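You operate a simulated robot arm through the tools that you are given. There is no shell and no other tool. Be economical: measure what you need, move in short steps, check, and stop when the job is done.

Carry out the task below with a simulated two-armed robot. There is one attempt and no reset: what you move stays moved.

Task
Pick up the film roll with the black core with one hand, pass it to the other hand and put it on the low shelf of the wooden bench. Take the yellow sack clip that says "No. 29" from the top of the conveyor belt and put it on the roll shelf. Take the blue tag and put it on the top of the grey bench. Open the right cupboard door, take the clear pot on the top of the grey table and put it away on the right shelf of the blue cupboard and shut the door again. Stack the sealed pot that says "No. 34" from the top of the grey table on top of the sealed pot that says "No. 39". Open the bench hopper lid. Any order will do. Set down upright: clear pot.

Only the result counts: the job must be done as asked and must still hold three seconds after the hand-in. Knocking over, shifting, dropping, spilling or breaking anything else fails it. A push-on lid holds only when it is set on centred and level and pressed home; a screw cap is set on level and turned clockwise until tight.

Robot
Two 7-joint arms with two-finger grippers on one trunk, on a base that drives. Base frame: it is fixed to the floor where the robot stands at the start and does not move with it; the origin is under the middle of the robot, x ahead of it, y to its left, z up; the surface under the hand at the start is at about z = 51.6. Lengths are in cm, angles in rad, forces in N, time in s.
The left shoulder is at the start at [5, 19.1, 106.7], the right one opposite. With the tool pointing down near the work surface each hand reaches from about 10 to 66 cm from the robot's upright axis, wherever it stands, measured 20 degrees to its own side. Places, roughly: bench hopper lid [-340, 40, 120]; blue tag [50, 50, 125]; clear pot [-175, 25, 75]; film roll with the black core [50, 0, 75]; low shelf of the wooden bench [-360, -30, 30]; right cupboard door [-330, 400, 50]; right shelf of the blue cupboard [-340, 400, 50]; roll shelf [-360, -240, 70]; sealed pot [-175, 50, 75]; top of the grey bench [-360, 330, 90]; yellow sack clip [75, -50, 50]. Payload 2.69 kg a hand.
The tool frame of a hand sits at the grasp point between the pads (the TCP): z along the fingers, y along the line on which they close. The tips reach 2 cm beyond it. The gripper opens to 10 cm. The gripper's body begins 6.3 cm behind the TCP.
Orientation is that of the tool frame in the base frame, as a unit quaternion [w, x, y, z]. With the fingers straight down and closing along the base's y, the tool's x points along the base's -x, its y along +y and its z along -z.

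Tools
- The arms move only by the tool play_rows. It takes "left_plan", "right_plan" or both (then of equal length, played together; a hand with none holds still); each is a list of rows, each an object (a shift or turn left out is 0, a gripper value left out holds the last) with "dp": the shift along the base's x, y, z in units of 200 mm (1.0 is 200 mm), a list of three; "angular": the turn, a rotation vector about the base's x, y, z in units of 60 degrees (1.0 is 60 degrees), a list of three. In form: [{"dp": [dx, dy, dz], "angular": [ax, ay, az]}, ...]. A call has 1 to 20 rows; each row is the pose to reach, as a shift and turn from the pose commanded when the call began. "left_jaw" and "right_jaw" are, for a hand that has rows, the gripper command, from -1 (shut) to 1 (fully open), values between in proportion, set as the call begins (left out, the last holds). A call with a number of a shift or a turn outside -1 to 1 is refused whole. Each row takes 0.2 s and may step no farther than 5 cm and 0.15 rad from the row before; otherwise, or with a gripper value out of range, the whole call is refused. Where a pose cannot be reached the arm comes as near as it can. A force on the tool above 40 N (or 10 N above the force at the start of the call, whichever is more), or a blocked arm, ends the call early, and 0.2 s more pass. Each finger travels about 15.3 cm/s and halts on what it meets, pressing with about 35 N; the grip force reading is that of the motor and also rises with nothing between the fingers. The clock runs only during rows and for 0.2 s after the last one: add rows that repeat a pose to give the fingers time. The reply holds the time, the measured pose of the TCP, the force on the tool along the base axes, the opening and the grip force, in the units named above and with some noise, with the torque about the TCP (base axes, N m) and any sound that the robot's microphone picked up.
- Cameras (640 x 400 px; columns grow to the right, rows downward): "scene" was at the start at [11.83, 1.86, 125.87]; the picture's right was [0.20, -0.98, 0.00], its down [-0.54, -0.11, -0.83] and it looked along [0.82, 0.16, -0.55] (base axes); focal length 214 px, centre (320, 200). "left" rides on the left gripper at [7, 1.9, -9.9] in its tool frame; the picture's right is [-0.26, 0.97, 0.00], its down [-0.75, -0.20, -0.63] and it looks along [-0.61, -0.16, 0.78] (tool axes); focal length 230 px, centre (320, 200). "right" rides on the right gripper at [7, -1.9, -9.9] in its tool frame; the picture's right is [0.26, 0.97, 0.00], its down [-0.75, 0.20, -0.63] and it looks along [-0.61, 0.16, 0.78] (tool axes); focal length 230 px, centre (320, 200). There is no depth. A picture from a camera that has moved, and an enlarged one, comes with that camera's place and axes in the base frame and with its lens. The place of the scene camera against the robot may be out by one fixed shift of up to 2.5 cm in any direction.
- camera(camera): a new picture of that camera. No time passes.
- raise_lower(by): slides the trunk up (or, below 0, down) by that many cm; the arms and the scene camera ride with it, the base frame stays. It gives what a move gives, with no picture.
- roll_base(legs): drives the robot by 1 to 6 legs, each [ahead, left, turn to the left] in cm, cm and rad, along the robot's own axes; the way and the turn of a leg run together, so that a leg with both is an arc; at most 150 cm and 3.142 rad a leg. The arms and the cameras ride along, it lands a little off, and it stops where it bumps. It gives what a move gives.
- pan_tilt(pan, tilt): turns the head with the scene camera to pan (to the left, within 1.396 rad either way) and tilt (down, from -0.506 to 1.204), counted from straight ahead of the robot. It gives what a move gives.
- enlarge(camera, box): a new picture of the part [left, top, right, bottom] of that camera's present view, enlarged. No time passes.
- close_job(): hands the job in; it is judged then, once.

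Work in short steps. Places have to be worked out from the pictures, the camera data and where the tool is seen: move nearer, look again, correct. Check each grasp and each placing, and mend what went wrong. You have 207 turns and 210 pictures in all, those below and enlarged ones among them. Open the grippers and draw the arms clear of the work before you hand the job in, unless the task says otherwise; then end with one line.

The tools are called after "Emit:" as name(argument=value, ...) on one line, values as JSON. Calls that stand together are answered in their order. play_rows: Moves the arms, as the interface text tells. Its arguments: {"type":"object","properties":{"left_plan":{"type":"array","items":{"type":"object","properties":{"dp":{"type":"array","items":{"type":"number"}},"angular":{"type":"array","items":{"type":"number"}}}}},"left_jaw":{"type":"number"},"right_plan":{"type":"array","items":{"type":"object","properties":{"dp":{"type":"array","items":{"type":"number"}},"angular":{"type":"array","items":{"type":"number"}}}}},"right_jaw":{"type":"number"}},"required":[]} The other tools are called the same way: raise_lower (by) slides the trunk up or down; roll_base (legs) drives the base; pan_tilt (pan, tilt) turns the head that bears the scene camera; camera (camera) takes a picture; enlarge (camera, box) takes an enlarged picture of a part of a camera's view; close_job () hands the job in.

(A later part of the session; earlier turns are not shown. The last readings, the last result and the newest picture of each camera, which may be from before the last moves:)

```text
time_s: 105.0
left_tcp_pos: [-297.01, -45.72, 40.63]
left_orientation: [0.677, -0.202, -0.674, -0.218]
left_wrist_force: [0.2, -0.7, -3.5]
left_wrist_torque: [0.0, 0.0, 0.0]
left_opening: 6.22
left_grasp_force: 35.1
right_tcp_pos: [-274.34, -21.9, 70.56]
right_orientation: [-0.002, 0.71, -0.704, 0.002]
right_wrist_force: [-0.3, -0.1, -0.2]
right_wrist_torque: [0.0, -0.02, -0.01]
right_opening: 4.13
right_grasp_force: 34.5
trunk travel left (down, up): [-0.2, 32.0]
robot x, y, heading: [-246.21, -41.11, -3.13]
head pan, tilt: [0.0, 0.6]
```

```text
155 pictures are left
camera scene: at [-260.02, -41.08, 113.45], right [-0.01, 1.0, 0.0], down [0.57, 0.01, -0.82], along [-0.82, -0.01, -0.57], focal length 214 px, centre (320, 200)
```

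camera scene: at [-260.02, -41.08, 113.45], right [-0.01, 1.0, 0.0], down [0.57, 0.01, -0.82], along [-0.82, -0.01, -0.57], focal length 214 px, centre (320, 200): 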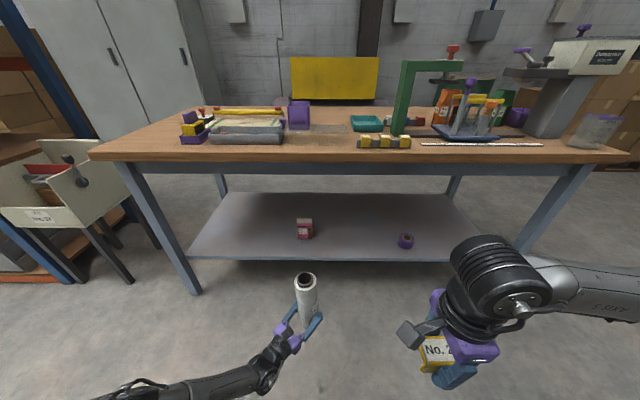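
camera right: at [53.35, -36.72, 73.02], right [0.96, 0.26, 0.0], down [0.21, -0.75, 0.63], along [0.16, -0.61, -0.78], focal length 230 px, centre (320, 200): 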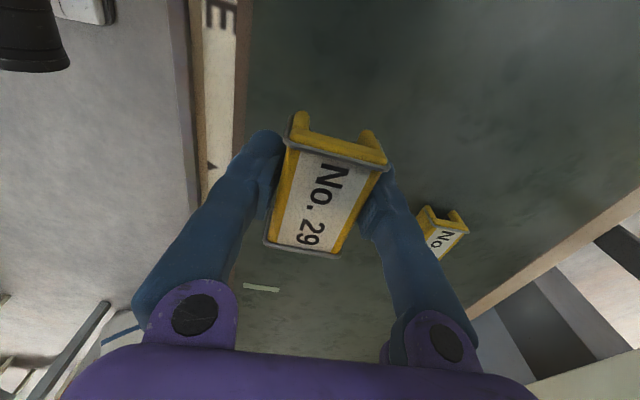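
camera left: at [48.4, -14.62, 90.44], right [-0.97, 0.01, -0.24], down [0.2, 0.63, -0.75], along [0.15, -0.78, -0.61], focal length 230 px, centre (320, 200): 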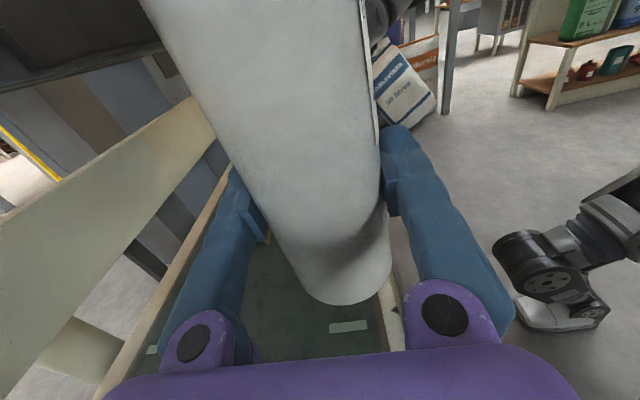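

A small box stands on the shelf at about [-348, -50]. I raise the roll to clear the shelf edge, shift 22 cm right to aim at y=-24, and drive ahead.

Emit:
play_rows(left_plan=[{"dp": [0, 0, 0.15]}, {"dp": [0, 0, 0.3]}, {"dp": [0, 0, 0.3]}])

Emit:
roll_base(legs=[[0, -22, 0], [28, 0, 0]])

Emit:
camera(camera="scene")

Emit:
camera(camera="left")

```text
time_s: 105.8
left_tcp_pos: [-296.98, -45.74, 46.75]
left_orientation: [0.676, -0.202, -0.674, -0.219]
left_wrist_force: [0.5, -1.2, -3.5]
left_wrist_torque: [-0.02, -0.01, -0.02]
left_opening: 6.18
left_grasp_force: 35.0
right_tcp_pos: [-274.36, -21.93, 70.66]
right_orientation: [-0.002, 0.709, -0.705, 0.002]
right_wrist_force: [0.6, 0.3, -0.2]
right_wrist_torque: [0.01, -0.04, 0.02]
right_opening: 4.12
right_grasp_force: 35.6
trunk travel left (down, up): [-0.2, 32.0]
robot x, y, heading: [-246.2, -40.96, -3.129]
head pan, tilt: [0.0, 0.6]
```

```text
time_s: 109.8
left_tcp_pos: [-324.78, -25.17, 46.66]
left_orientation: [0.677, -0.201, -0.674, -0.218]
left_wrist_force: [-0.8, -0.3, -4.0]
left_wrist_torque: [-0.01, -0.04, 0.0]
left_opening: 6.18
left_grasp_force: 35.1
right_tcp_pos: [-302.36, -1.32, 70.63]
right_orientation: [-0.002, 0.71, -0.704, 0.002]
right_wrist_force: [0.3, 0.5, -0.8]
right_wrist_torque: [-0.01, 0.0, 0.02]
right_opening: 4.12
right_grasp_force: 34.7
trunk travel left (down, up): [-0.2, 32.0]
robot x, y, heading: [-274.37, -20.16, -3.124]
head pan, tilt: [0.0, 0.6]
```

```text
154 pictures are left
camera scene: at [-288.01, -20.4, 113.45], right [-0.01, 1.0, 0.0], down [0.57, 0.01, -0.82], along [-0.82, -0.01, -0.57], focal length 214 px, centre (320, 200)
```

scene: 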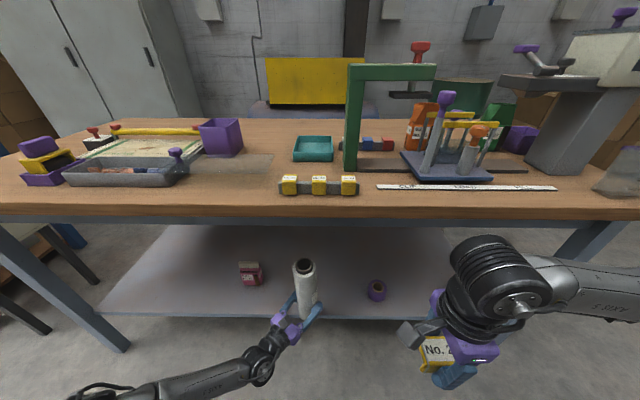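

```text
153 pictures are left
camera left: at [-315.61, -29.42, 53.71], right [0.55, 0.8, -0.24], down [0.41, -0.5, -0.76], along [-0.73, 0.32, -0.6], focal length 230 px, centre (320, 200)
```

left: 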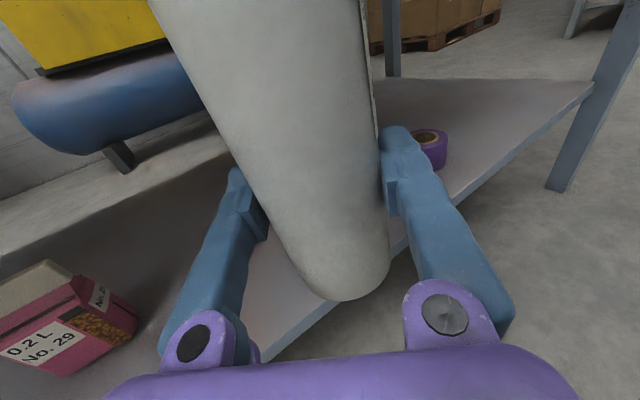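

Shelf top is about z=32. I drive 10 cm further and extend the arm in 10 cm.

Emit:
roll_base(legs=[[9, 0, 0]])

Emit:
play_rows(left_plan=[{"dp": [-0.15, 0, 0]}, {"dp": [-0.3, 0, 0]}, {"dp": [-0.45, 0, 0]}, {"dp": [-0.55, 0, 0]}, {"dp": [-0.55, 0, 0]}])

Emit:
camera(camera="scene")

Emit:
camera(camera="left")

```text
time_s: 110.9
left_tcp_pos: [-333.92, -25.41, 46.78]
left_orientation: [0.677, -0.201, -0.674, -0.217]
left_wrist_force: [0.3, 0.3, -2.9]
left_wrist_torque: [0.0, 0.0, -0.02]
left_opening: 6.18
left_grasp_force: 35.2
right_tcp_pos: [-311.25, -1.53, 70.65]
right_orientation: [-0.003, 0.711, -0.703, 0.002]
right_wrist_force: [0.3, -1.0, -1.0]
right_wrist_torque: [0.04, -0.02, 0.01]
right_opening: 4.15
right_grasp_force: 35.2
trunk travel left (down, up): [-0.2, 32.0]
robot x, y, heading: [-283.24, -20.17, -3.124]
head pan, tilt: [0.0, 0.6]
```

```text
time_s: 112.1
left_tcp_pos: [-344.84, -25.34, 46.69]
left_orientation: [0.677, -0.2, -0.674, -0.218]
left_wrist_force: [0.1, -0.3, -3.3]
left_wrist_torque: [0.03, 0.01, 0.0]
left_opening: 6.16
left_grasp_force: 34.6
right_tcp_pos: [-311.37, -1.49, 70.69]
right_orientation: [-0.002, 0.711, -0.703, 0.002]
right_wrist_force: [1.5, -0.4, -0.1]
right_wrist_torque: [-0.02, 0.0, 0.01]
right_opening: 4.13
right_grasp_force: 35.2
trunk travel left (down, up): [-0.2, 32.0]
robot x, y, heading: [-283.13, -20.55, -3.125]
head pan, tilt: [0.0, 0.6]
```

```text
152 pictures are left
camera scene: at [-297.0, -20.55, 113.45], right [-0.02, 1.0, 0.0], down [0.57, 0.01, -0.82], along [-0.82, -0.01, -0.57], focal length 214 px, centre (320, 200)
```

scene: 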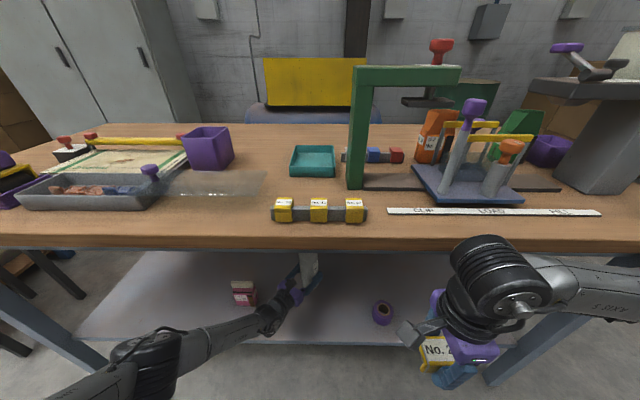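

```text
151 pictures are left
camera left: at [-335.66, -29.6, 53.69], right [0.55, 0.8, -0.24], down [0.41, -0.5, -0.76], along [-0.73, 0.32, -0.6], focal length 230 px, centre (320, 200)
```

left: 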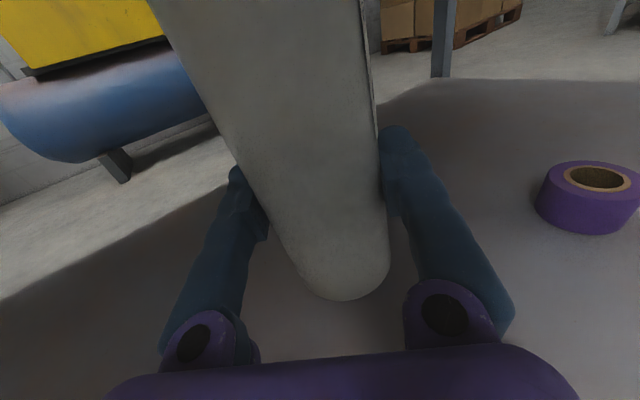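

The roll is over the shelf. I lower it and watch the force.

Emit:
play_rows(left_plan=[{"dp": [0, 0, -0.1]}, {"dp": [0, 0, -0.2]}, {"dp": [0, 0, -0.25]}, {"dp": [0, 0, -0.275]}])

Emit:
camera(camera="left")

```text
time_s: 113.1
left_tcp_pos: [-342.58, -25.39, 43.53]
left_orientation: [0.677, -0.2, -0.674, -0.217]
left_wrist_force: [-0.8, 0.2, -2.4]
left_wrist_torque: [-0.02, -0.09, -0.04]
left_opening: 6.2
left_grasp_force: 35.4
left hand out of reach, approached as far as the arm can: row 2, 3, 4
right_tcp_pos: [-311.23, -1.67, 70.66]
right_orientation: [-0.002, 0.711, -0.703, 0.002]
right_wrist_force: [0.4, 0.2, 0.3]
right_wrist_torque: [-0.01, -0.01, -0.01]
right_opening: 4.11
right_grasp_force: 35.2
trunk travel left (down, up): [-0.2, 32.0]
robot x, y, heading: [-283.08, -20.69, -3.12]
head pan, tilt: [0.0, 0.6]
```

```text
150 pictures are left
camera left: at [-333.29, -29.66, 50.41], right [0.55, 0.8, -0.24], down [0.41, -0.5, -0.76], along [-0.73, 0.32, -0.6], focal length 230 px, centre (320, 200)
```

left: 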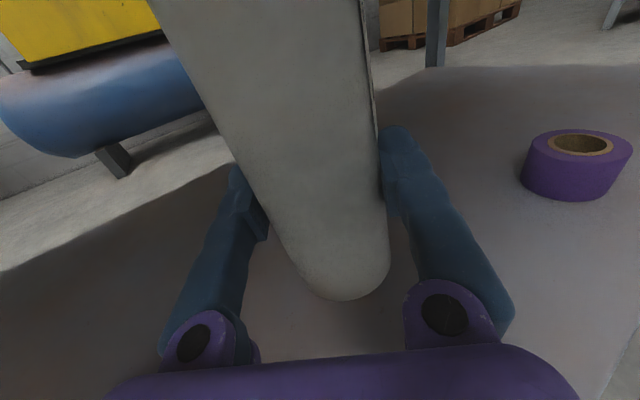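

Reach ran out, so I roll 5 cm closer and lower with the arm less extended.

Emit:
roll_base(legs=[[5, 0, 0]])

Emit:
play_rows(left_plan=[{"dp": [0.12, 0, 0]}, {"dp": [0.3, 0, -0.05]}, {"dp": [0.35, 0, -0.12]}, {"dp": [0.35, 0, -0.16]}, {"dp": [0.35, 0, -0.16]}])

Emit:
camera(camera="left")

```text
time_s: 114.0
left_tcp_pos: [-347.54, -25.35, 43.44]
left_orientation: [0.677, -0.201, -0.674, -0.217]
left_wrist_force: [-0.3, 0.2, -3.5]
left_wrist_torque: [0.04, -0.01, 0.01]
left_opening: 6.15
left_grasp_force: 34.8
right_tcp_pos: [-316.26, -1.45, 70.56]
right_orientation: [-0.002, 0.71, -0.704, 0.002]
right_wrist_force: [0.0, 0.0, -0.9]
right_wrist_torque: [-0.03, 0.0, 0.02]
right_opening: 4.12
right_grasp_force: 35.3
trunk travel left (down, up): [-0.2, 32.0]
robot x, y, heading: [-288.41, -20.53, -3.126]
head pan, tilt: [0.0, 0.6]
```

```text
time_s: 115.2
left_tcp_pos: [-340.57, -25.4, 40.28]
left_orientation: [0.677, -0.2, -0.674, -0.218]
left_wrist_force: [0.0, 0.0, -2.6]
left_wrist_torque: [0.05, -0.02, 0.04]
left_opening: 6.19
left_grasp_force: 35.4
right_tcp_pos: [-316.2, -1.54, 70.57]
right_orientation: [-0.002, 0.71, -0.704, 0.002]
right_wrist_force: [0.7, 0.6, -0.6]
right_wrist_torque: [-0.01, 0.02, -0.01]
right_opening: 4.1
right_grasp_force: 35.4
trunk travel left (down, up): [-0.2, 32.0]
robot x, y, heading: [-288.57, -20.47, -3.129]
head pan, tilt: [0.0, 0.6]
```

```text
149 pictures are left
camera left: at [-331.27, -29.68, 47.11], right [0.55, 0.8, -0.24], down [0.41, -0.5, -0.76], along [-0.73, 0.32, -0.6], focal length 230 px, centre (320, 200)
```

left: 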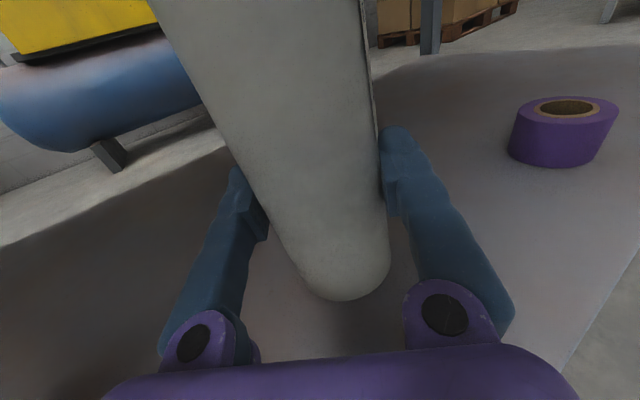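

No contact yet. I go on in 0.5 cm steps.

Emit:
play_rows(left_plan=[{"dp": [0, 0, -0.025]}, {"dp": [0, 0, -0.05]}, {"dp": [0, 0, -0.075]}, {"dp": [0, 0, -0.1]}])

```text
time_s: 116.2
left_tcp_pos: [-340.39, -25.46, 38.17]
left_orientation: [0.677, -0.201, -0.674, -0.217]
left_wrist_force: [0.5, 0.9, -3.7]
left_wrist_torque: [-0.01, 0.0, -0.03]
left_opening: 6.18
left_grasp_force: 34.8
right_tcp_pos: [-316.3, -1.54, 70.63]
right_orientation: [-0.002, 0.711, -0.704, 0.002]
right_wrist_force: [0.3, -0.6, -0.5]
right_wrist_torque: [0.0, 0.02, -0.02]
right_opening: 4.11
right_grasp_force: 34.7
trunk travel left (down, up): [-0.2, 32.0]
robot x, y, heading: [-288.33, -20.69, -3.129]
head pan, tilt: [0.0, 0.6]
```

Emit:
play_rows(left_plan=[{"dp": [0, 0, -0.02]}, {"dp": [0, 0, -0.04]}, {"dp": [0, 0, -0.06]}])

Emit:
camera(camera="left")

```text
time_s: 117.0
left_tcp_pos: [-340.73, -26.46, 37.76]
left_orientation: [0.677, -0.202, -0.676, -0.211]
left_wrist_force: [-0.5, -0.7, -3.2]
left_wrist_torque: [-0.03, -0.04, 0.0]
left_opening: 6.15
left_grasp_force: 35.6
left hand out of reach, approached as far as the arm can: row 2, 3
right_tcp_pos: [-316.34, -1.63, 70.69]
right_orientation: [-0.003, 0.71, -0.705, 0.001]
right_wrist_force: [0.3, 0.2, -0.1]
right_wrist_torque: [-0.01, 0.02, 0.0]
right_opening: 4.15
right_grasp_force: 35.1
trunk travel left (down, up): [-0.2, 32.0]
robot x, y, heading: [-288.13, -20.56, -3.128]
head pan, tilt: [0.0, 0.6]
```

```text
148 pictures are left
camera left: at [-331.36, -30.59, 44.82], right [0.54, 0.8, -0.25], down [0.41, -0.51, -0.76], along [-0.73, 0.31, -0.61], focal length 230 px, centre (320, 200)
```

left: 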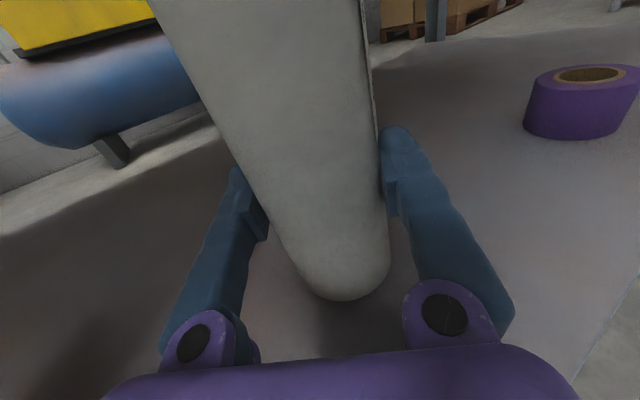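

Reach runs out again, with the roll bottom roughly 2 cm above the shelf. I draw the hand closer by 4 cm while lowering.

Emit:
roll_base(legs=[[3, 0, 0]])

Emit:
play_rows(left_plan=[{"dp": [0.15, -0.03, 0]}, {"dp": [0.27, -0.05, 0]}, {"dp": [0.27, -0.05, -0.03]}, {"dp": [0.27, -0.05, -0.06]}, {"dp": [0.27, -0.05, -0.09]}, {"dp": [0.27, -0.05, -0.12]}])

Emit:
camera(camera="left")

```text
time_s: 117.9
left_tcp_pos: [-343.62, -26.45, 38.03]
left_orientation: [0.678, -0.202, -0.675, -0.211]
left_wrist_force: [1.2, 0.2, -3.1]
left_wrist_torque: [-0.01, -0.01, 0.01]
left_opening: 6.18
left_grasp_force: 35.0
right_tcp_pos: [-319.13, -1.57, 70.72]
right_orientation: [0.001, 0.711, -0.704, 0.0]
right_wrist_force: [0.6, -0.2, -0.8]
right_wrist_torque: [-0.01, 0.02, -0.02]
right_opening: 4.13
right_grasp_force: 34.9
trunk travel left (down, up): [-0.2, 32.0]
robot x, y, heading: [-291.28, -20.49, -3.13]
head pan, tilt: [0.0, 0.6]
```

```text
time_s: 119.2
left_tcp_pos: [-338.46, -27.23, 36.65]
left_orientation: [0.682, -0.202, -0.671, -0.212]
left_wrist_force: [1.8, -0.8, 3.4]
left_wrist_torque: [-0.08, -0.01, 0.01]
left_opening: 6.2
left_grasp_force: 34.6
right_tcp_pos: [-318.9, -1.41, 70.66]
right_orientation: [-0.002, 0.71, -0.704, 0.003]
right_wrist_force: [-0.2, -0.5, -0.7]
right_wrist_torque: [-0.01, 0.0, -0.01]
right_opening: 4.13
right_grasp_force: 35.4
trunk travel left (down, up): [-0.2, 32.0]
robot x, y, heading: [-291.42, -20.52, -3.129]
head pan, tilt: [0.0, 0.6]
stopped in row 6 (right hand): the force on the tool passed its limit at 53 N (the readings are from after the stop); the commanded pose is now the measured one
```

```text
147 pictures are left
camera left: at [-329.04, -31.42, 43.48], right [0.54, 0.81, -0.25], down [0.4, -0.5, -0.76], along [-0.74, 0.31, -0.6], focal length 230 px, centre (320, 200)
```

left: 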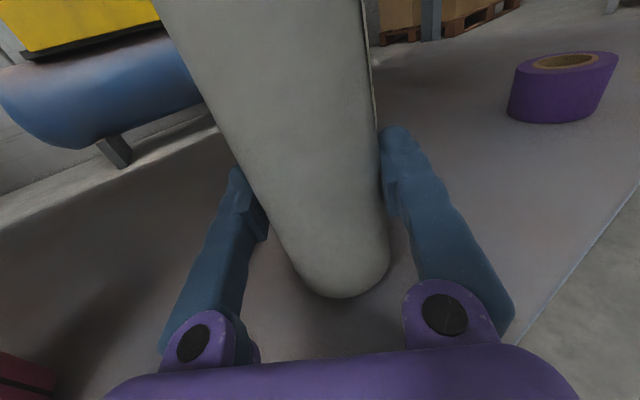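

The upward force shows the roll is standing on the shelf. I open the left gripper.

Emit:
play_rows(left_plan=[{"dp": [0, 0, 0]}, {"dp": [0, 0, 0]}, {"dp": [0, 0, 0]}], left_jaw=1)

Emit:
camera(camera="left")

```text
time_s: 120.0
left_tcp_pos: [-338.5, -27.16, 36.74]
left_orientation: [0.683, -0.203, -0.669, -0.211]
left_wrist_force: [-0.4, 0.1, 0.6]
left_wrist_torque: [0.01, 0.04, 0.04]
left_opening: 10.0
left_grasp_force: 0.1
right_tcp_pos: [-318.78, -1.34, 70.65]
right_orientation: [0.0, 0.71, -0.704, 0.002]
right_wrist_force: [0.0, 0.1, -0.1]
right_wrist_torque: [0.05, -0.01, -0.01]
right_opening: 4.15
right_grasp_force: 35.3
trunk travel left (down, up): [-0.2, 32.0]
robot x, y, heading: [-290.99, -20.38, -3.129]
head pan, tilt: [0.0, 0.6]
```

```text
146 pictures are left
camera left: at [-329.05, -31.38, 43.49], right [0.54, 0.81, -0.25], down [0.4, -0.51, -0.76], along [-0.74, 0.31, -0.59], focal length 230 px, centre (320, 200)
```

left: 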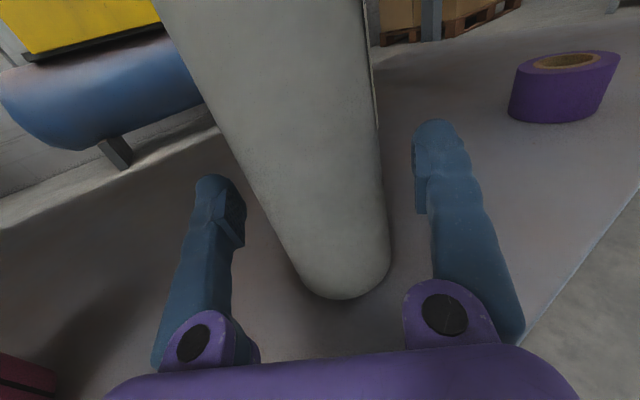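

The roll stands by itself. I withdraw the hand along its own axis.

Emit:
play_rows(left_plan=[{"dp": [0.08, -0.054, 0]}, {"dp": [0.16, -0.108, 0]}, {"dp": [0.32, -0.216, 0]}, {"dp": [0.48, -0.324, 0]}, {"dp": [0.62, -0.42, 0]}])

Emit:
roll_base(legs=[[-20, 0, 0]])

Emit:
camera(camera="scene")

```text
time_s: 120.9
left_tcp_pos: [-334.3, -32.06, 37.2]
left_orientation: [0.693, -0.2, -0.663, -0.202]
left_wrist_force: [-2.1, -2.8, 1.1]
left_wrist_torque: [-0.1, 0.1, -0.4]
left_opening: 10.0
left_grasp_force: 0.1
right_tcp_pos: [-318.89, -1.44, 70.28]
right_orientation: [-0.005, 0.709, -0.706, 0.002]
right_wrist_force: [-0.2, 0.4, 0.0]
right_wrist_torque: [0.0, 0.02, 0.03]
right_opening: 4.14
right_grasp_force: 34.9
trunk travel left (down, up): [-0.2, 32.0]
robot x, y, heading: [-291.15, -20.52, -3.131]
head pan, tilt: [0.0, 0.6]
stopped in row 4 (left hand): the force on the tool passed its limit at 101 N (the readings are from after the stop); the commanded pose is now the measured one
```

```text
time_s: 122.5
left_tcp_pos: [-314.46, -31.58, 37.18]
left_orientation: [0.694, -0.197, -0.663, -0.202]
left_wrist_force: [-2.4, -0.7, -0.6]
left_wrist_torque: [-0.04, 0.07, -0.07]
left_opening: 10.0
left_grasp_force: 0.1
right_tcp_pos: [-299.23, -1.23, 70.31]
right_orientation: [-0.006, 0.709, -0.705, 0.003]
right_wrist_force: [0.2, -0.5, -0.7]
right_wrist_torque: [0.02, -0.01, 0.01]
right_opening: 4.12
right_grasp_force: 34.7
trunk travel left (down, up): [-0.2, 32.0]
robot x, y, heading: [-271.3, -20.19, -3.128]
head pan, tilt: [0.0, 0.6]
```

```text
145 pictures are left
camera scene: at [-285.06, -20.38, 113.45], right [-0.01, 1.0, 0.0], down [0.56, 0.01, -0.83], along [-0.82, -0.01, -0.56], focal length 214 px, centre (320, 200)
```

scene: 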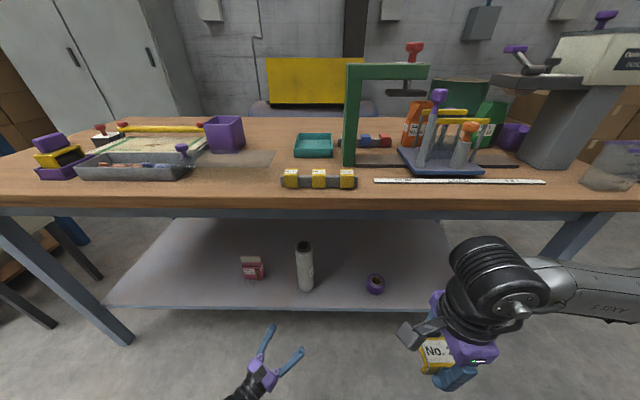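

The roll stands on the low shelf, and the box and tape are undisturbed. I raise the trunk and tuck in the left hand. Then I drive toward the roll shelf.

Emit:
raise_lower(by=12.3)

Emit:
play_rows(left_plan=[{"dp": [0.02, 0, 0.2]}, {"dp": [0.05, 0, 0.4]}, {"dp": [0.1, 0, 0.6]}, {"dp": [0.12, 0, 0.8]}, {"dp": [0.15, 0, 1.0]}, {"dp": [0.15, 0, 1.0]}])

Emit:
roll_base(legs=[[0, 0, -0.014], [-5, 0, 0], [0, 125, 0], [0, 115, 0]])

Emit:
pan_tilt(pan=0.0, tilt=0.5)

Emit:
camera(camera="scene")

```text
time_s: 124.0
left_tcp_pos: [-314.59, -31.71, 49.58]
left_orientation: [0.692, -0.199, -0.663, -0.204]
left_wrist_force: [0.6, -0.6, 0.4]
left_wrist_torque: [0.01, 0.01, 0.02]
left_opening: 9.99
left_grasp_force: 0.0
right_tcp_pos: [-299.26, -1.2, 82.63]
right_orientation: [-0.006, 0.709, -0.705, 0.003]
right_wrist_force: [-0.1, -0.6, -0.9]
right_wrist_torque: [0.0, 0.01, 0.0]
right_opening: 4.11
right_grasp_force: 35.6
trunk travel left (down, up): [-12.5, 19.7]
robot x, y, heading: [-271.11, -20.51, -3.129]
head pan, tilt: [0.0, 0.6]
```

```text
time_s: 125.4
left_tcp_pos: [-311.28, -31.79, 69.51]
left_orientation: [0.693, -0.199, -0.663, -0.203]
left_wrist_force: [-1.5, -0.7, 0.4]
left_wrist_torque: [-0.03, 0.04, 0.0]
left_opening: 9.99
left_grasp_force: 0.1
right_tcp_pos: [-299.32, -1.16, 82.64]
right_orientation: [-0.005, 0.709, -0.705, 0.003]
right_wrist_force: [0.3, -1.1, -0.4]
right_wrist_torque: [-0.01, -0.04, 0.0]
right_opening: 4.14
right_grasp_force: 34.9
trunk travel left (down, up): [-12.5, 19.7]
robot x, y, heading: [-271.5, -20.44, -3.13]
head pan, tilt: [0.0, 0.6]
```

```text
time_s: 147.5
left_tcp_pos: [-304.97, -273.08, 69.52]
left_orientation: [0.693, -0.198, -0.663, -0.203]
left_wrist_force: [0.0, -0.2, -0.3]
left_wrist_torque: [-0.03, -0.02, 0.01]
left_opening: 10.0
left_grasp_force: 0.0
right_tcp_pos: [-292.79, -242.44, 82.6]
right_orientation: [-0.006, 0.709, -0.705, 0.004]
right_wrist_force: [0.0, 0.1, -0.1]
right_wrist_torque: [0.0, -0.01, 0.01]
right_opening: 4.13
right_grasp_force: 35.4
trunk travel left (down, up): [-12.5, 19.7]
robot x, y, heading: [-264.68, -261.34, -3.124]
head pan, tilt: [0.0, 0.6]
```

```text
time_s: 148.2
left_tcp_pos: [-304.81, -273.06, 69.43]
left_orientation: [0.693, -0.198, -0.663, -0.203]
left_wrist_force: [-0.3, 0.0, 0.5]
left_wrist_torque: [0.0, 0.03, 0.01]
left_opening: 9.97
left_grasp_force: 0.1
right_tcp_pos: [-292.8, -242.51, 82.65]
right_orientation: [-0.006, 0.709, -0.705, 0.004]
right_wrist_force: [0.2, 0.2, -0.3]
right_wrist_torque: [-0.01, 0.01, -0.02]
right_opening: 4.12
right_grasp_force: 35.7
trunk travel left (down, up): [-12.5, 19.7]
robot x, y, heading: [-265.17, -261.71, -3.126]
head pan, tilt: [0.0, 0.499]
```

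```text
144 pictures are left
camera scene: at [-278.84, -261.68, 126.66], right [-0.01, 1.0, 0.0], down [0.48, 0.01, -0.88], along [-0.88, -0.01, -0.48], focal length 214 px, centre (320, 200)
```

scene: 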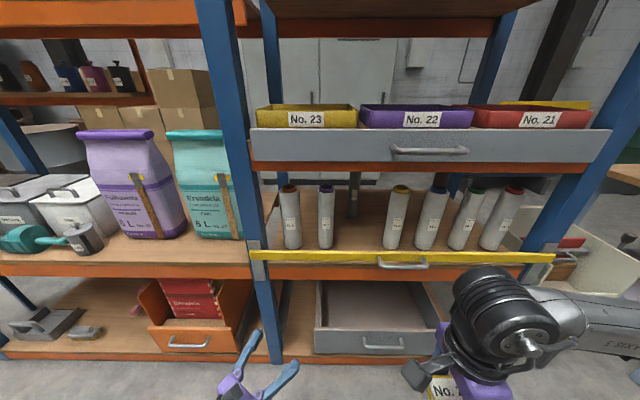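

I zoom in on the free gap of the shelf.

Emit:
enlarge(camera="scene", box=[250, 120, 410, 280])

Emit:
enlarge(camera="scene", box=[370, 120, 570, 280])

```text
2.50 times, centred on (330, 200) of scene
camera zoom: at [-278.84, -261.68, 126.66], right [-0.01, 1.0, 0.0], down [0.48, 0.01, -0.88], along [-0.88, -0.01, -0.48], focal length 536 px, centre (295, 200)
```

zoom: 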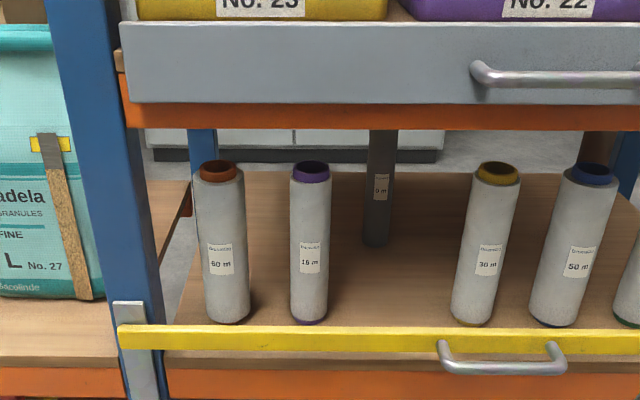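

```text
2.50 times, centred on (470, 200) of scene
camera zoom: at [-278.84, -261.68, 126.66], right [-0.01, 1.0, 0.0], down [0.48, 0.01, -0.88], along [-0.88, -0.01, -0.48], focal length 536 px, centre (-55, 200)
```

zoom: 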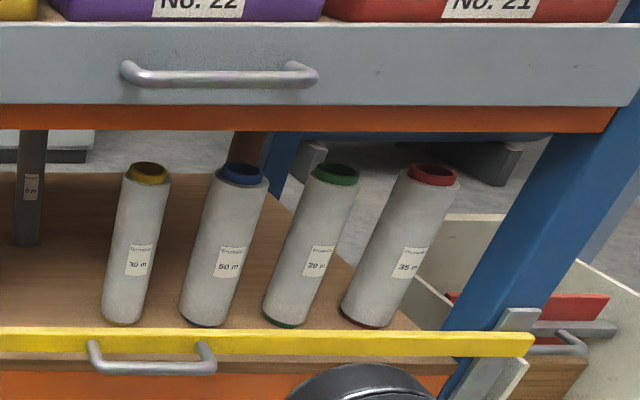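

The yellow bar is at about x=-331, z=77–80, and the shelf at about z=73. The gap between the 18 m and 30 m rolls is y -257 to -240. I retract the left hand, tilt the right hand about 0.55 rad forward and raise it.

Emit:
play_rows(left_plan=[{"dp": [0.15, 0, 0]}, {"dp": [0.3, 0, 0]}, {"dp": [0.45, -0.1, 0]}, {"dp": [0.6, -0.2, 0]}, {"dp": [0.6, -0.2, 0]}, {"dp": [0.6, -0.2, 0]}], right_plan=[{"dp": [-0.1, -0.03, 0.1], "angular": [0, 0.13, 0]}, {"dp": [-0.3, -0.06, 0.2], "angular": [0, 0.26, 0]}, {"dp": [-0.45, -0.1, 0.3], "angular": [0, 0.39, 0]}, {"dp": [-0.6, -0.15, 0.4], "angular": [0, 0.525, 0]}, {"dp": [-0.75, -0.2, 0.4], "angular": [0, 0.525, 0]}, {"dp": [-0.75, -0.2, 0.4], "angular": [0, 0.525, 0]}])

Emit:
camera(camera="scene")

```text
time_s: 149.5
left_tcp_pos: [-293.04, -277.17, 69.62]
left_orientation: [0.694, -0.196, -0.663, -0.202]
left_wrist_force: [-4.6, 1.1, -0.3]
left_wrist_torque: [0.0, -0.31, -0.02]
left_opening: 10.01
left_grasp_force: 0.0
right_tcp_pos: [-307.92, -246.48, 90.61]
right_orientation: [0.185, 0.683, -0.681, -0.189]
right_wrist_force: [-0.6, -0.1, 0.0]
right_wrist_torque: [0.02, -0.05, -0.01]
right_opening: 4.16
right_grasp_force: 35.0
right hand out of reach, approached as far as the arm can: row 1
trunk travel left (down, up): [-12.5, 19.7]
robot x, y, heading: [-265.02, -261.74, -3.127]
head pan, tilt: [0.0, 0.499]
stopped in row 6 (left hand): the force on the tool passed its limit at 42 N (the readings are from after the stop); the commanded pose is now the measured one
```

```text
141 pictures are left
camera scene: at [-278.83, -261.67, 126.67], right [-0.01, 1.0, 0.0], down [0.48, 0.01, -0.88], along [-0.88, -0.01, -0.48], focal length 214 px, centre (320, 200)
```

scene: 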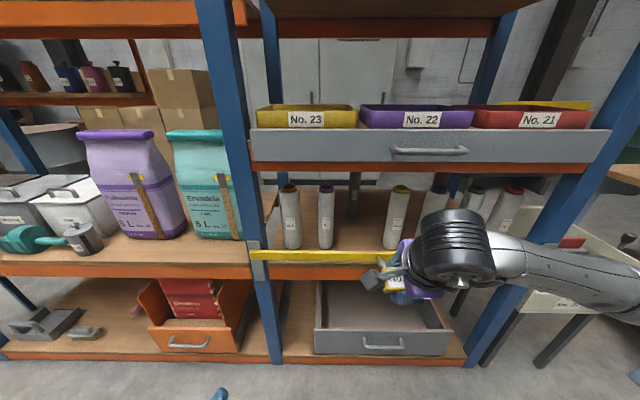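

The wrist drum needs room in front of the rolls, so I tilt the hand to about 0.75 rad. Then I roll 18 cm closer.

Emit:
play_rows(right_plan=[{"dp": [0, 0, 0.05], "angular": [0, 0.1, 0]}, {"dp": [0, -0.05, 0.05], "angular": [0, 0.19, 0]}, {"dp": [0, -0.05, 0.05], "angular": [0, 0.19, 0]}])

Emit:
roll_base(legs=[[18, 0, 0]])

Emit:
camera(camera="scene")

Emit:
camera(camera="right")

```text
time_s: 150.3
left_tcp_pos: [-293.19, -277.13, 69.52]
left_orientation: [0.694, -0.195, -0.663, -0.201]
left_wrist_force: [-6.8, -1.0, -1.0]
left_wrist_torque: [0.18, -0.5, -0.42]
left_opening: 10.0
left_grasp_force: 0.1
right_tcp_pos: [-307.95, -247.58, 91.54]
right_orientation: [0.251, 0.66, -0.659, -0.258]
right_wrist_force: [-0.6, 0.2, -0.8]
right_wrist_torque: [0.02, 0.0, 0.01]
right_opening: 4.13
right_grasp_force: 35.0
trunk travel left (down, up): [-12.5, 19.7]
robot x, y, heading: [-264.88, -261.2, -3.131]
head pan, tilt: [0.0, 0.499]
```

```text
time_s: 151.8
left_tcp_pos: [-310.77, -277.48, 69.53]
left_orientation: [0.694, -0.195, -0.663, -0.2]
left_wrist_force: [-10.1, -4.1, 0.6]
left_wrist_torque: [0.45, -0.91, -0.94]
left_opening: 10.02
left_grasp_force: 0.1
right_tcp_pos: [-325.85, -247.83, 91.51]
right_orientation: [0.252, 0.662, -0.658, -0.255]
right_wrist_force: [-0.5, 0.5, -0.3]
right_wrist_torque: [0.03, 0.05, -0.02]
right_opening: 4.11
right_grasp_force: 35.1
trunk travel left (down, up): [-12.5, 19.7]
robot x, y, heading: [-282.44, -261.91, -3.12]
head pan, tilt: [0.0, 0.499]
```

```text
140 pictures are left
camera scene: at [-296.57, -261.99, 126.66], right [-0.02, 1.0, 0.0], down [0.48, 0.01, -0.88], along [-0.88, -0.01, -0.48], focal length 214 px, centre (320, 200)
```

scene: 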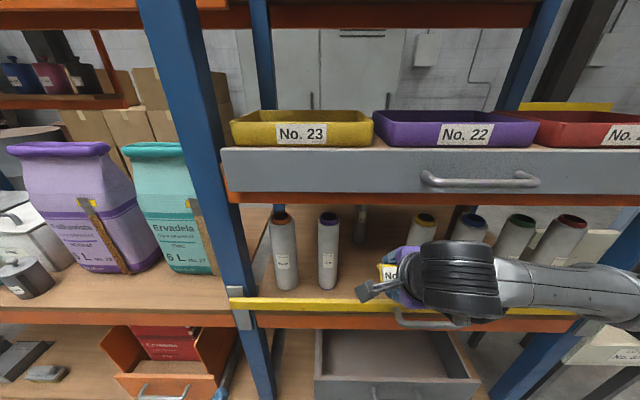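

```text
139 pictures are left
camera right: at [-317.69, -254.85, 97.54], right [-0.72, -0.27, 0.65], down [0.27, 0.75, 0.61], along [-0.64, 0.61, -0.46], focal length 230 px, centre (320, 200)
```

right: 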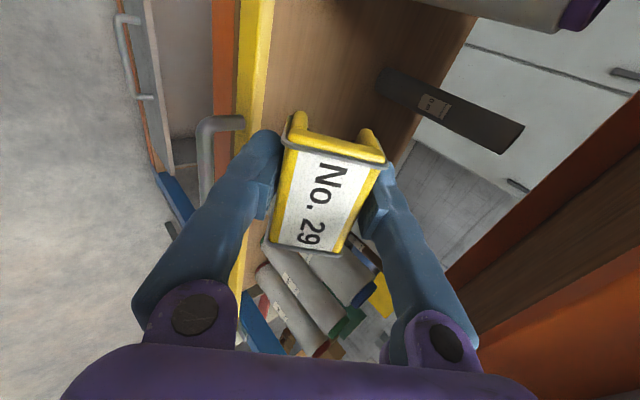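

Left arm presses on something, so I ease it forward. The right hand slides the clip in over the bar to x=-341.5.

Emit:
play_rows(left_plan=[{"dp": [-0.1, 0, 0]}, {"dp": [-0.15, 0.05, 0]}, {"dp": [-0.15, 0.05, 0]}, {"dp": [-0.15, 0.05, 0]}, {"dp": [-0.15, 0.05, 0]}, {"dp": [-0.15, 0.05, 0]}], right_plan=[{"dp": [-0.15, -0.02, 0]}, {"dp": [-0.3, -0.03, 0]}, {"dp": [-0.45, -0.03, 0]}, {"dp": [-0.6, -0.03, -0.05]}, {"dp": [-0.78, -0.03, -0.15]}, {"dp": [-0.78, -0.03, -0.15]}])

Emit:
camera(camera="scene")

Emit:
camera(camera="right")

```text
time_s: 153.2
left_tcp_pos: [-313.65, -276.61, 69.39]
left_orientation: [0.695, -0.195, -0.663, -0.2]
left_wrist_force: [0.0, 0.4, 0.2]
left_wrist_torque: [0.02, -0.04, -0.01]
left_opening: 9.96
left_grasp_force: 0.1
right_tcp_pos: [-341.12, -248.39, 88.55]
right_orientation: [0.253, 0.662, -0.658, -0.257]
right_wrist_force: [0.1, -0.1, 0.0]
right_wrist_torque: [-0.01, 0.01, -0.04]
right_opening: 4.13
right_grasp_force: 35.1
trunk travel left (down, up): [-12.5, 19.7]
robot x, y, heading: [-282.75, -261.64, -3.125]
head pan, tilt: [0.0, 0.499]
```

```text
138 pictures are left
camera scene: at [-296.53, -261.99, 126.66], right [-0.02, 1.0, 0.0], down [0.48, 0.01, -0.88], along [-0.88, -0.01, -0.48], focal length 214 px, centre (320, 200)
```

scene: 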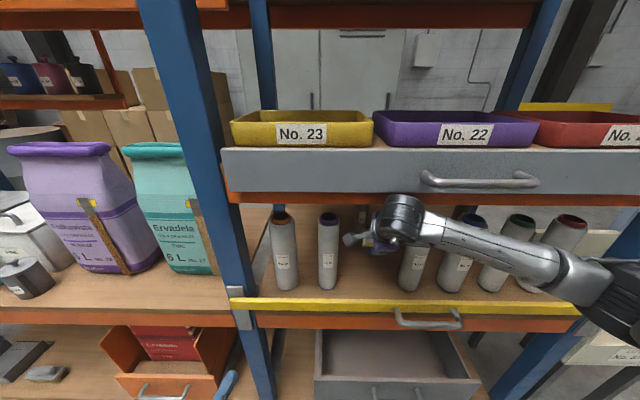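

```text
137 pictures are left
camera right: at [-333.1, -255.43, 94.6], right [-0.72, -0.27, 0.65], down [0.27, 0.75, 0.61], along [-0.64, 0.61, -0.46], focal length 230 px, centre (320, 200)
```

right: 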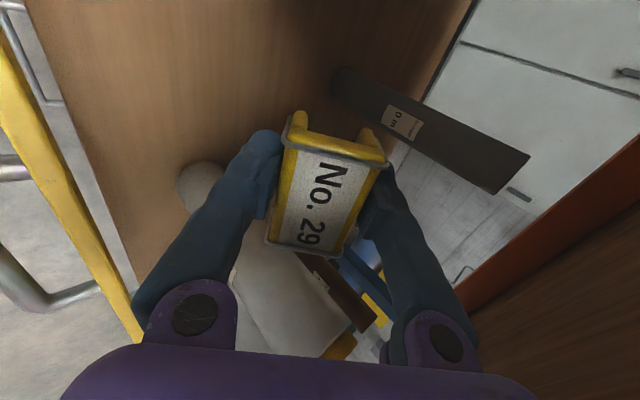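

The clip is in the gap. I lower it toward z=77.

Emit:
play_rows(right_plan=[{"dp": [0, 0, -0.1]}, {"dp": [0, 0, -0.22]}, {"dp": [0, 0, -0.34]}, {"dp": [0, 0, -0.45]}, {"dp": [0, 0, -0.52]}, {"dp": [0, 0, -0.52]}])

Emit:
camera(camera="right")

Emit:
camera(camera="scene")

```text
time_s: 154.6
left_tcp_pos: [-313.62, -276.5, 69.53]
left_orientation: [0.694, -0.196, -0.663, -0.202]
left_wrist_force: [1.1, 0.6, -1.2]
left_wrist_torque: [0.02, 0.02, 0.0]
left_opening: 9.99
left_grasp_force: 0.2
right_tcp_pos: [-341.23, -248.35, 77.95]
right_orientation: [0.253, 0.662, -0.658, -0.257]
right_wrist_force: [0.0, -1.1, 0.5]
right_wrist_torque: [0.02, -0.02, -0.03]
right_opening: 4.12
right_grasp_force: 35.2
trunk travel left (down, up): [-12.5, 19.7]
robot x, y, heading: [-282.52, -261.65, -3.122]
head pan, tilt: [0.0, 0.499]
```

```text
136 pictures are left
camera right: at [-333.2, -255.4, 84.11], right [-0.72, -0.26, 0.65], down [0.27, 0.75, 0.61], along [-0.64, 0.61, -0.46], focal length 230 px, centre (320, 200)
```

right: 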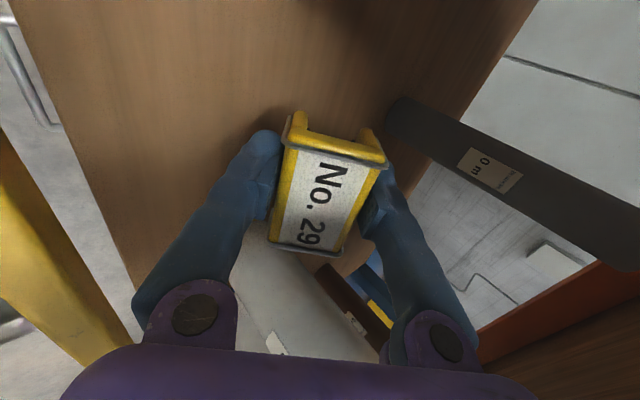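

```text
135 pictures are left
camera scene: at [-296.53, -261.99, 126.66], right [-0.02, 1.0, 0.0], down [0.48, 0.01, -0.88], along [-0.88, -0.01, -0.48], focal length 214 px, centre (320, 200)
```

scene: 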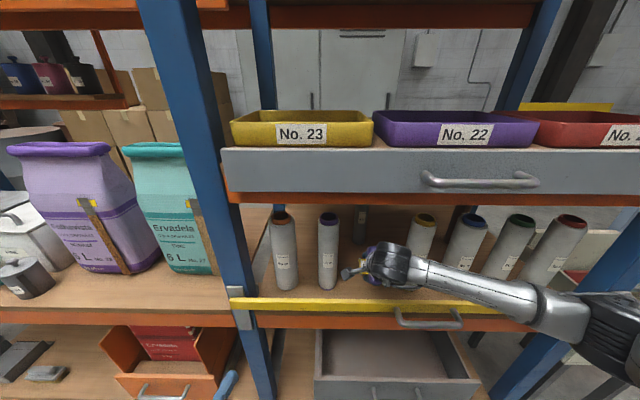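

Emit:
play_rows(right_plan=[{"dp": [0, 0, -0.02]}, {"dp": [0, 0, -0.04]}, {"dp": [0, 0, -0.06]}, {"dp": [0, 0, -0.075]}])

```text
time_s: 155.6
left_tcp_pos: [-313.65, -276.55, 69.61]
left_orientation: [0.695, -0.194, -0.663, -0.2]
left_wrist_force: [-0.4, -0.2, 1.0]
left_wrist_torque: [0.02, -0.02, -0.01]
left_opening: 10.02
left_grasp_force: 0.1
right_tcp_pos: [-341.3, -248.56, 76.57]
right_orientation: [0.253, 0.662, -0.657, -0.256]
right_wrist_force: [0.0, -0.4, -1.0]
right_wrist_torque: [-0.02, 0.01, 0.02]
right_opening: 4.11
right_grasp_force: 35.7
trunk travel left (down, up): [-12.5, 19.7]
robot x, y, heading: [-282.77, -261.97, -3.125]
head pan, tilt: [0.0, 0.499]
```

No contact yet, so I carry on down slowly.

Emit:
play_rows(right_plan=[{"dp": [0, 0, -0.015]}, {"dp": [0, 0, -0.03]}, {"dp": [0, 0, -0.045]}, {"dp": [0, 0, -0.06]}, {"dp": [0, 0, -0.075]}])

Emit:
camera(camera="right")

```text
time_s: 156.8
left_tcp_pos: [-313.72, -276.53, 69.48]
left_orientation: [0.694, -0.195, -0.663, -0.201]
left_wrist_force: [0.3, -0.2, 0.7]
left_wrist_torque: [-0.01, 0.01, 0.0]
left_opening: 10.01
left_grasp_force: 0.1
right_tcp_pos: [-341.34, -248.44, 74.95]
right_orientation: [0.252, 0.662, -0.657, -0.256]
right_wrist_force: [-0.8, -0.4, 0.5]
right_wrist_torque: [0.0, 0.02, 0.0]
right_opening: 4.14
right_grasp_force: 35.1
trunk travel left (down, up): [-12.5, 19.7]
robot x, y, heading: [-282.27, -262.12, -3.125]
head pan, tilt: [0.0, 0.499]
```

```text
134 pictures are left
camera right: at [-333.26, -255.47, 81.09], right [-0.72, -0.27, 0.65], down [0.27, 0.75, 0.61], along [-0.64, 0.61, -0.46], focal length 230 px, centre (320, 200)
```

right: 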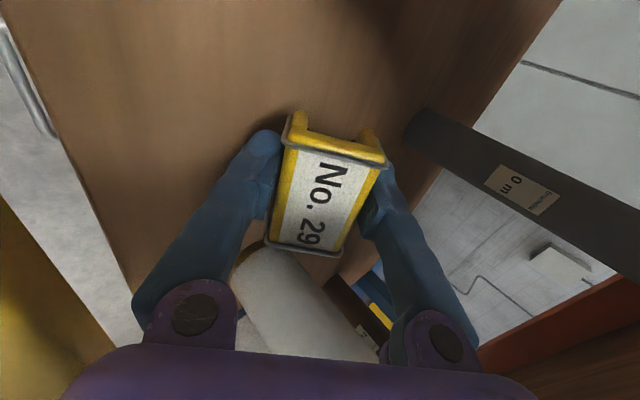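

Emit:
play_rows(right_plan=[{"dp": [0, 0, -0.015]}, {"dp": [0, 0, -0.03]}, {"dp": [0, 0, -0.045]}, {"dp": [0, 0, -0.06]}, {"dp": [0, 0, -0.075]}])

```text
time_s: 158.0
left_tcp_pos: [-313.65, -276.37, 69.44]
left_orientation: [0.695, -0.194, -0.663, -0.2]
left_wrist_force: [-0.1, 0.2, 0.1]
left_wrist_torque: [0.02, -0.01, -0.03]
left_opening: 10.01
left_grasp_force: 0.1
right_tcp_pos: [-341.19, -248.51, 73.63]
right_orientation: [0.252, 0.662, -0.658, -0.256]
right_wrist_force: [-0.4, 0.5, -0.4]
right_wrist_torque: [-0.03, 0.0, 0.01]
right_opening: 4.16
right_grasp_force: 34.8
trunk travel left (down, up): [-12.5, 19.7]
robot x, y, heading: [-282.43, -261.88, -3.125]
head pan, tilt: [0.0, 0.499]
```

Emit:
camera(camera="right")

Emit:
enlarge(camera="scene", box=[310, 200, 470, 330])

```text
133 pictures are left
camera right: at [-333.24, -255.44, 79.63], right [-0.72, -0.26, 0.65], down [0.27, 0.75, 0.61], along [-0.64, 0.61, -0.46], focal length 230 px, centre (320, 200)
```

right: 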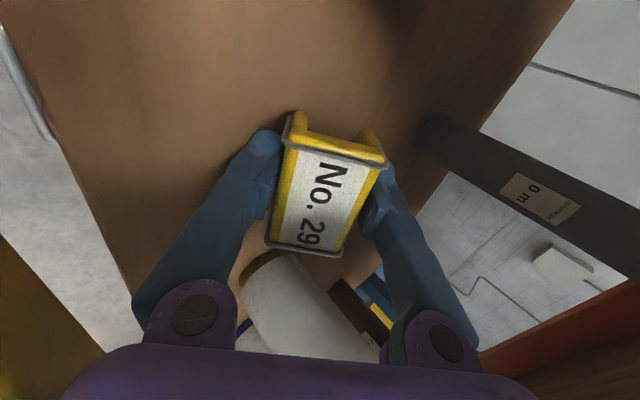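

```text
3.08 times, centred on (390, 265) of scene
camera zoom: at [-296.53, -261.99, 126.66], right [-0.02, 1.0, 0.0], down [0.48, 0.01, -0.88], along [-0.88, -0.01, -0.48], focal length 660 px, centre (105, 0)
```

zoom: 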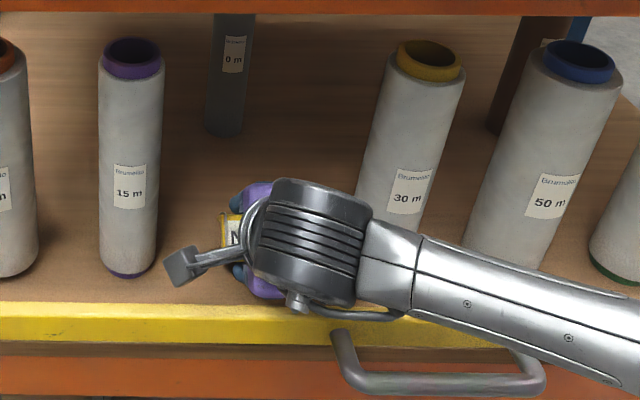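

Emit:
play_rows(right_plan=[{"dp": [0, 0, -0.015]}, {"dp": [0, 0, -0.03]}, {"dp": [0, 0, -0.045]}, {"dp": [0, 0, -0.06]}, {"dp": [0, 0, -0.075]}])

```text
time_s: 159.0
left_tcp_pos: [-313.67, -276.5, 69.56]
left_orientation: [0.696, -0.194, -0.662, -0.2]
left_wrist_force: [-0.2, 0.5, 0.9]
left_wrist_torque: [0.0, 0.0, 0.03]
left_opening: 10.0
left_grasp_force: 0.0
right_tcp_pos: [-341.64, -248.62, 73.61]
right_orientation: [0.26, 0.659, -0.656, -0.26]
right_wrist_force: [-1.0, -1.6, 11.6]
right_wrist_torque: [-0.02, -0.09, 0.02]
right_opening: 4.12
right_grasp_force: 34.8
trunk travel left (down, up): [-12.5, 19.7]
robot x, y, heading: [-282.53, -261.86, -3.131]
head pan, tilt: [0.0, 0.499]
stopped in row 4 (right hand): the force on the tool passed its limit at 43 N (the readings are from after the stop); the commanded pose is now the measured one
```

Contact with the shelf. I rise 0.5 cm and open part way to let the clip settle.

Emit:
play_rows(right_plan=[{"dp": [0, 0, 0.025]}])

Emit:
play_rows(right_plan=[{"dp": [0, 0, 0.0]}, {"dp": [0, 0, 0.0]}, {"dp": [0, 0, 0.0]}], right_jaw=0.15)

Emit:
camera(camera="right")

```text
time_s: 159.4
left_tcp_pos: [-313.68, -276.5, 69.46]
left_orientation: [0.695, -0.194, -0.663, -0.2]
left_wrist_force: [0.4, 0.0, 0.3]
left_wrist_torque: [0.0, -0.01, 0.01]
left_opening: 10.01
left_grasp_force: 0.1
right_tcp_pos: [-341.55, -248.42, 73.47]
right_orientation: [0.256, 0.661, -0.656, -0.258]
right_wrist_force: [-1.2, -0.5, 1.8]
right_wrist_torque: [-0.02, -0.01, -0.02]
right_opening: 4.12
right_grasp_force: 34.8
trunk travel left (down, up): [-12.5, 19.7]
robot x, y, heading: [-282.57, -261.89, -3.128]
head pan, tilt: [0.0, 0.499]
```

```text
time_s: 160.2
left_tcp_pos: [-313.68, -276.47, 69.58]
left_orientation: [0.694, -0.195, -0.663, -0.2]
left_wrist_force: [0.2, 0.4, 0.3]
left_wrist_torque: [0.0, -0.03, 0.03]
left_opening: 10.01
left_grasp_force: 0.0
right_tcp_pos: [-341.69, -248.55, 73.78]
right_orientation: [0.258, 0.66, -0.656, -0.259]
right_wrist_force: [-7.7, -0.2, 13.4]
right_wrist_torque: [0.0, 0.18, 0.0]
right_opening: 4.88
right_grasp_force: 0.1
trunk travel left (down, up): [-12.5, 19.7]
robot x, y, heading: [-282.53, -262.07, -3.131]
head pan, tilt: [0.0, 0.499]
```

```text
131 pictures are left
camera right: at [-333.44, -255.5, 79.74], right [-0.71, -0.26, 0.66], down [0.28, 0.75, 0.6], along [-0.65, 0.61, -0.46], focal length 230 px, centre (320, 200)
```

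right: 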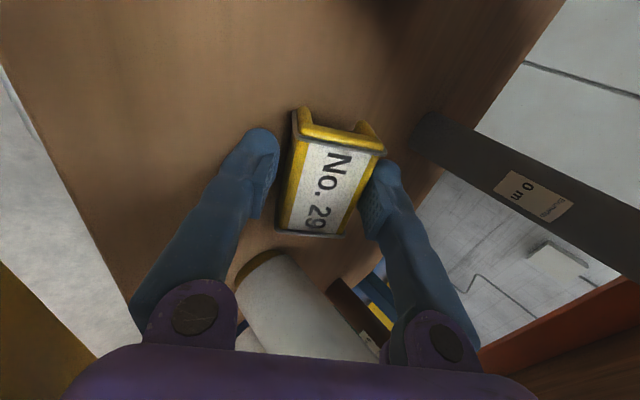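

The near finger is free. I back out along the tool axis while opening a little more.

Emit:
play_rows(right_plan=[{"dp": [0, 0, 0.05]}, {"dp": [0.01, 0, 0.07]}, {"dp": [0.01, 0, 0.07]}, {"dp": [0.01, 0, 0.07]}], right_jaw=0.4)

Emit:
camera(camera="right")

```text
time_s: 161.2
left_tcp_pos: [-313.74, -276.49, 69.48]
left_orientation: [0.694, -0.195, -0.663, -0.2]
left_wrist_force: [-0.6, -0.5, 0.4]
left_wrist_torque: [0.02, 0.01, 0.0]
left_opening: 9.98
left_grasp_force: 0.1
right_tcp_pos: [-341.34, -248.53, 74.99]
right_orientation: [0.256, 0.66, -0.657, -0.258]
right_wrist_force: [-0.5, 0.3, -0.8]
right_wrist_torque: [-0.03, 0.01, 0.01]
right_opening: 7.01
right_grasp_force: 0.0
trunk travel left (down, up): [-12.5, 19.7]
robot x, y, heading: [-282.53, -261.97, -3.123]
head pan, tilt: [0.0, 0.499]
```

```text
130 pictures are left
camera right: at [-333.21, -255.48, 81.01], right [-0.71, -0.26, 0.65], down [0.28, 0.75, 0.6], along [-0.65, 0.61, -0.46], focal length 230 px, centre (320, 200)
```

right: 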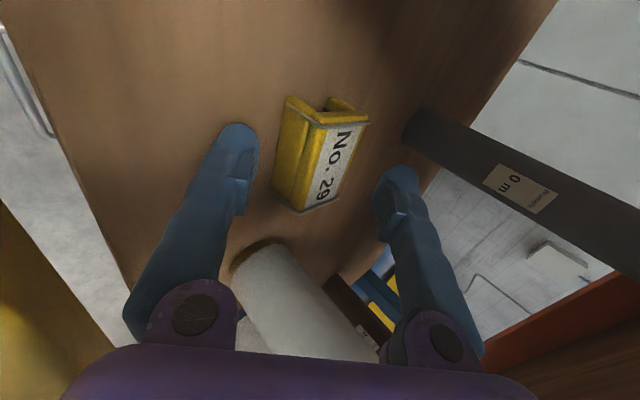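

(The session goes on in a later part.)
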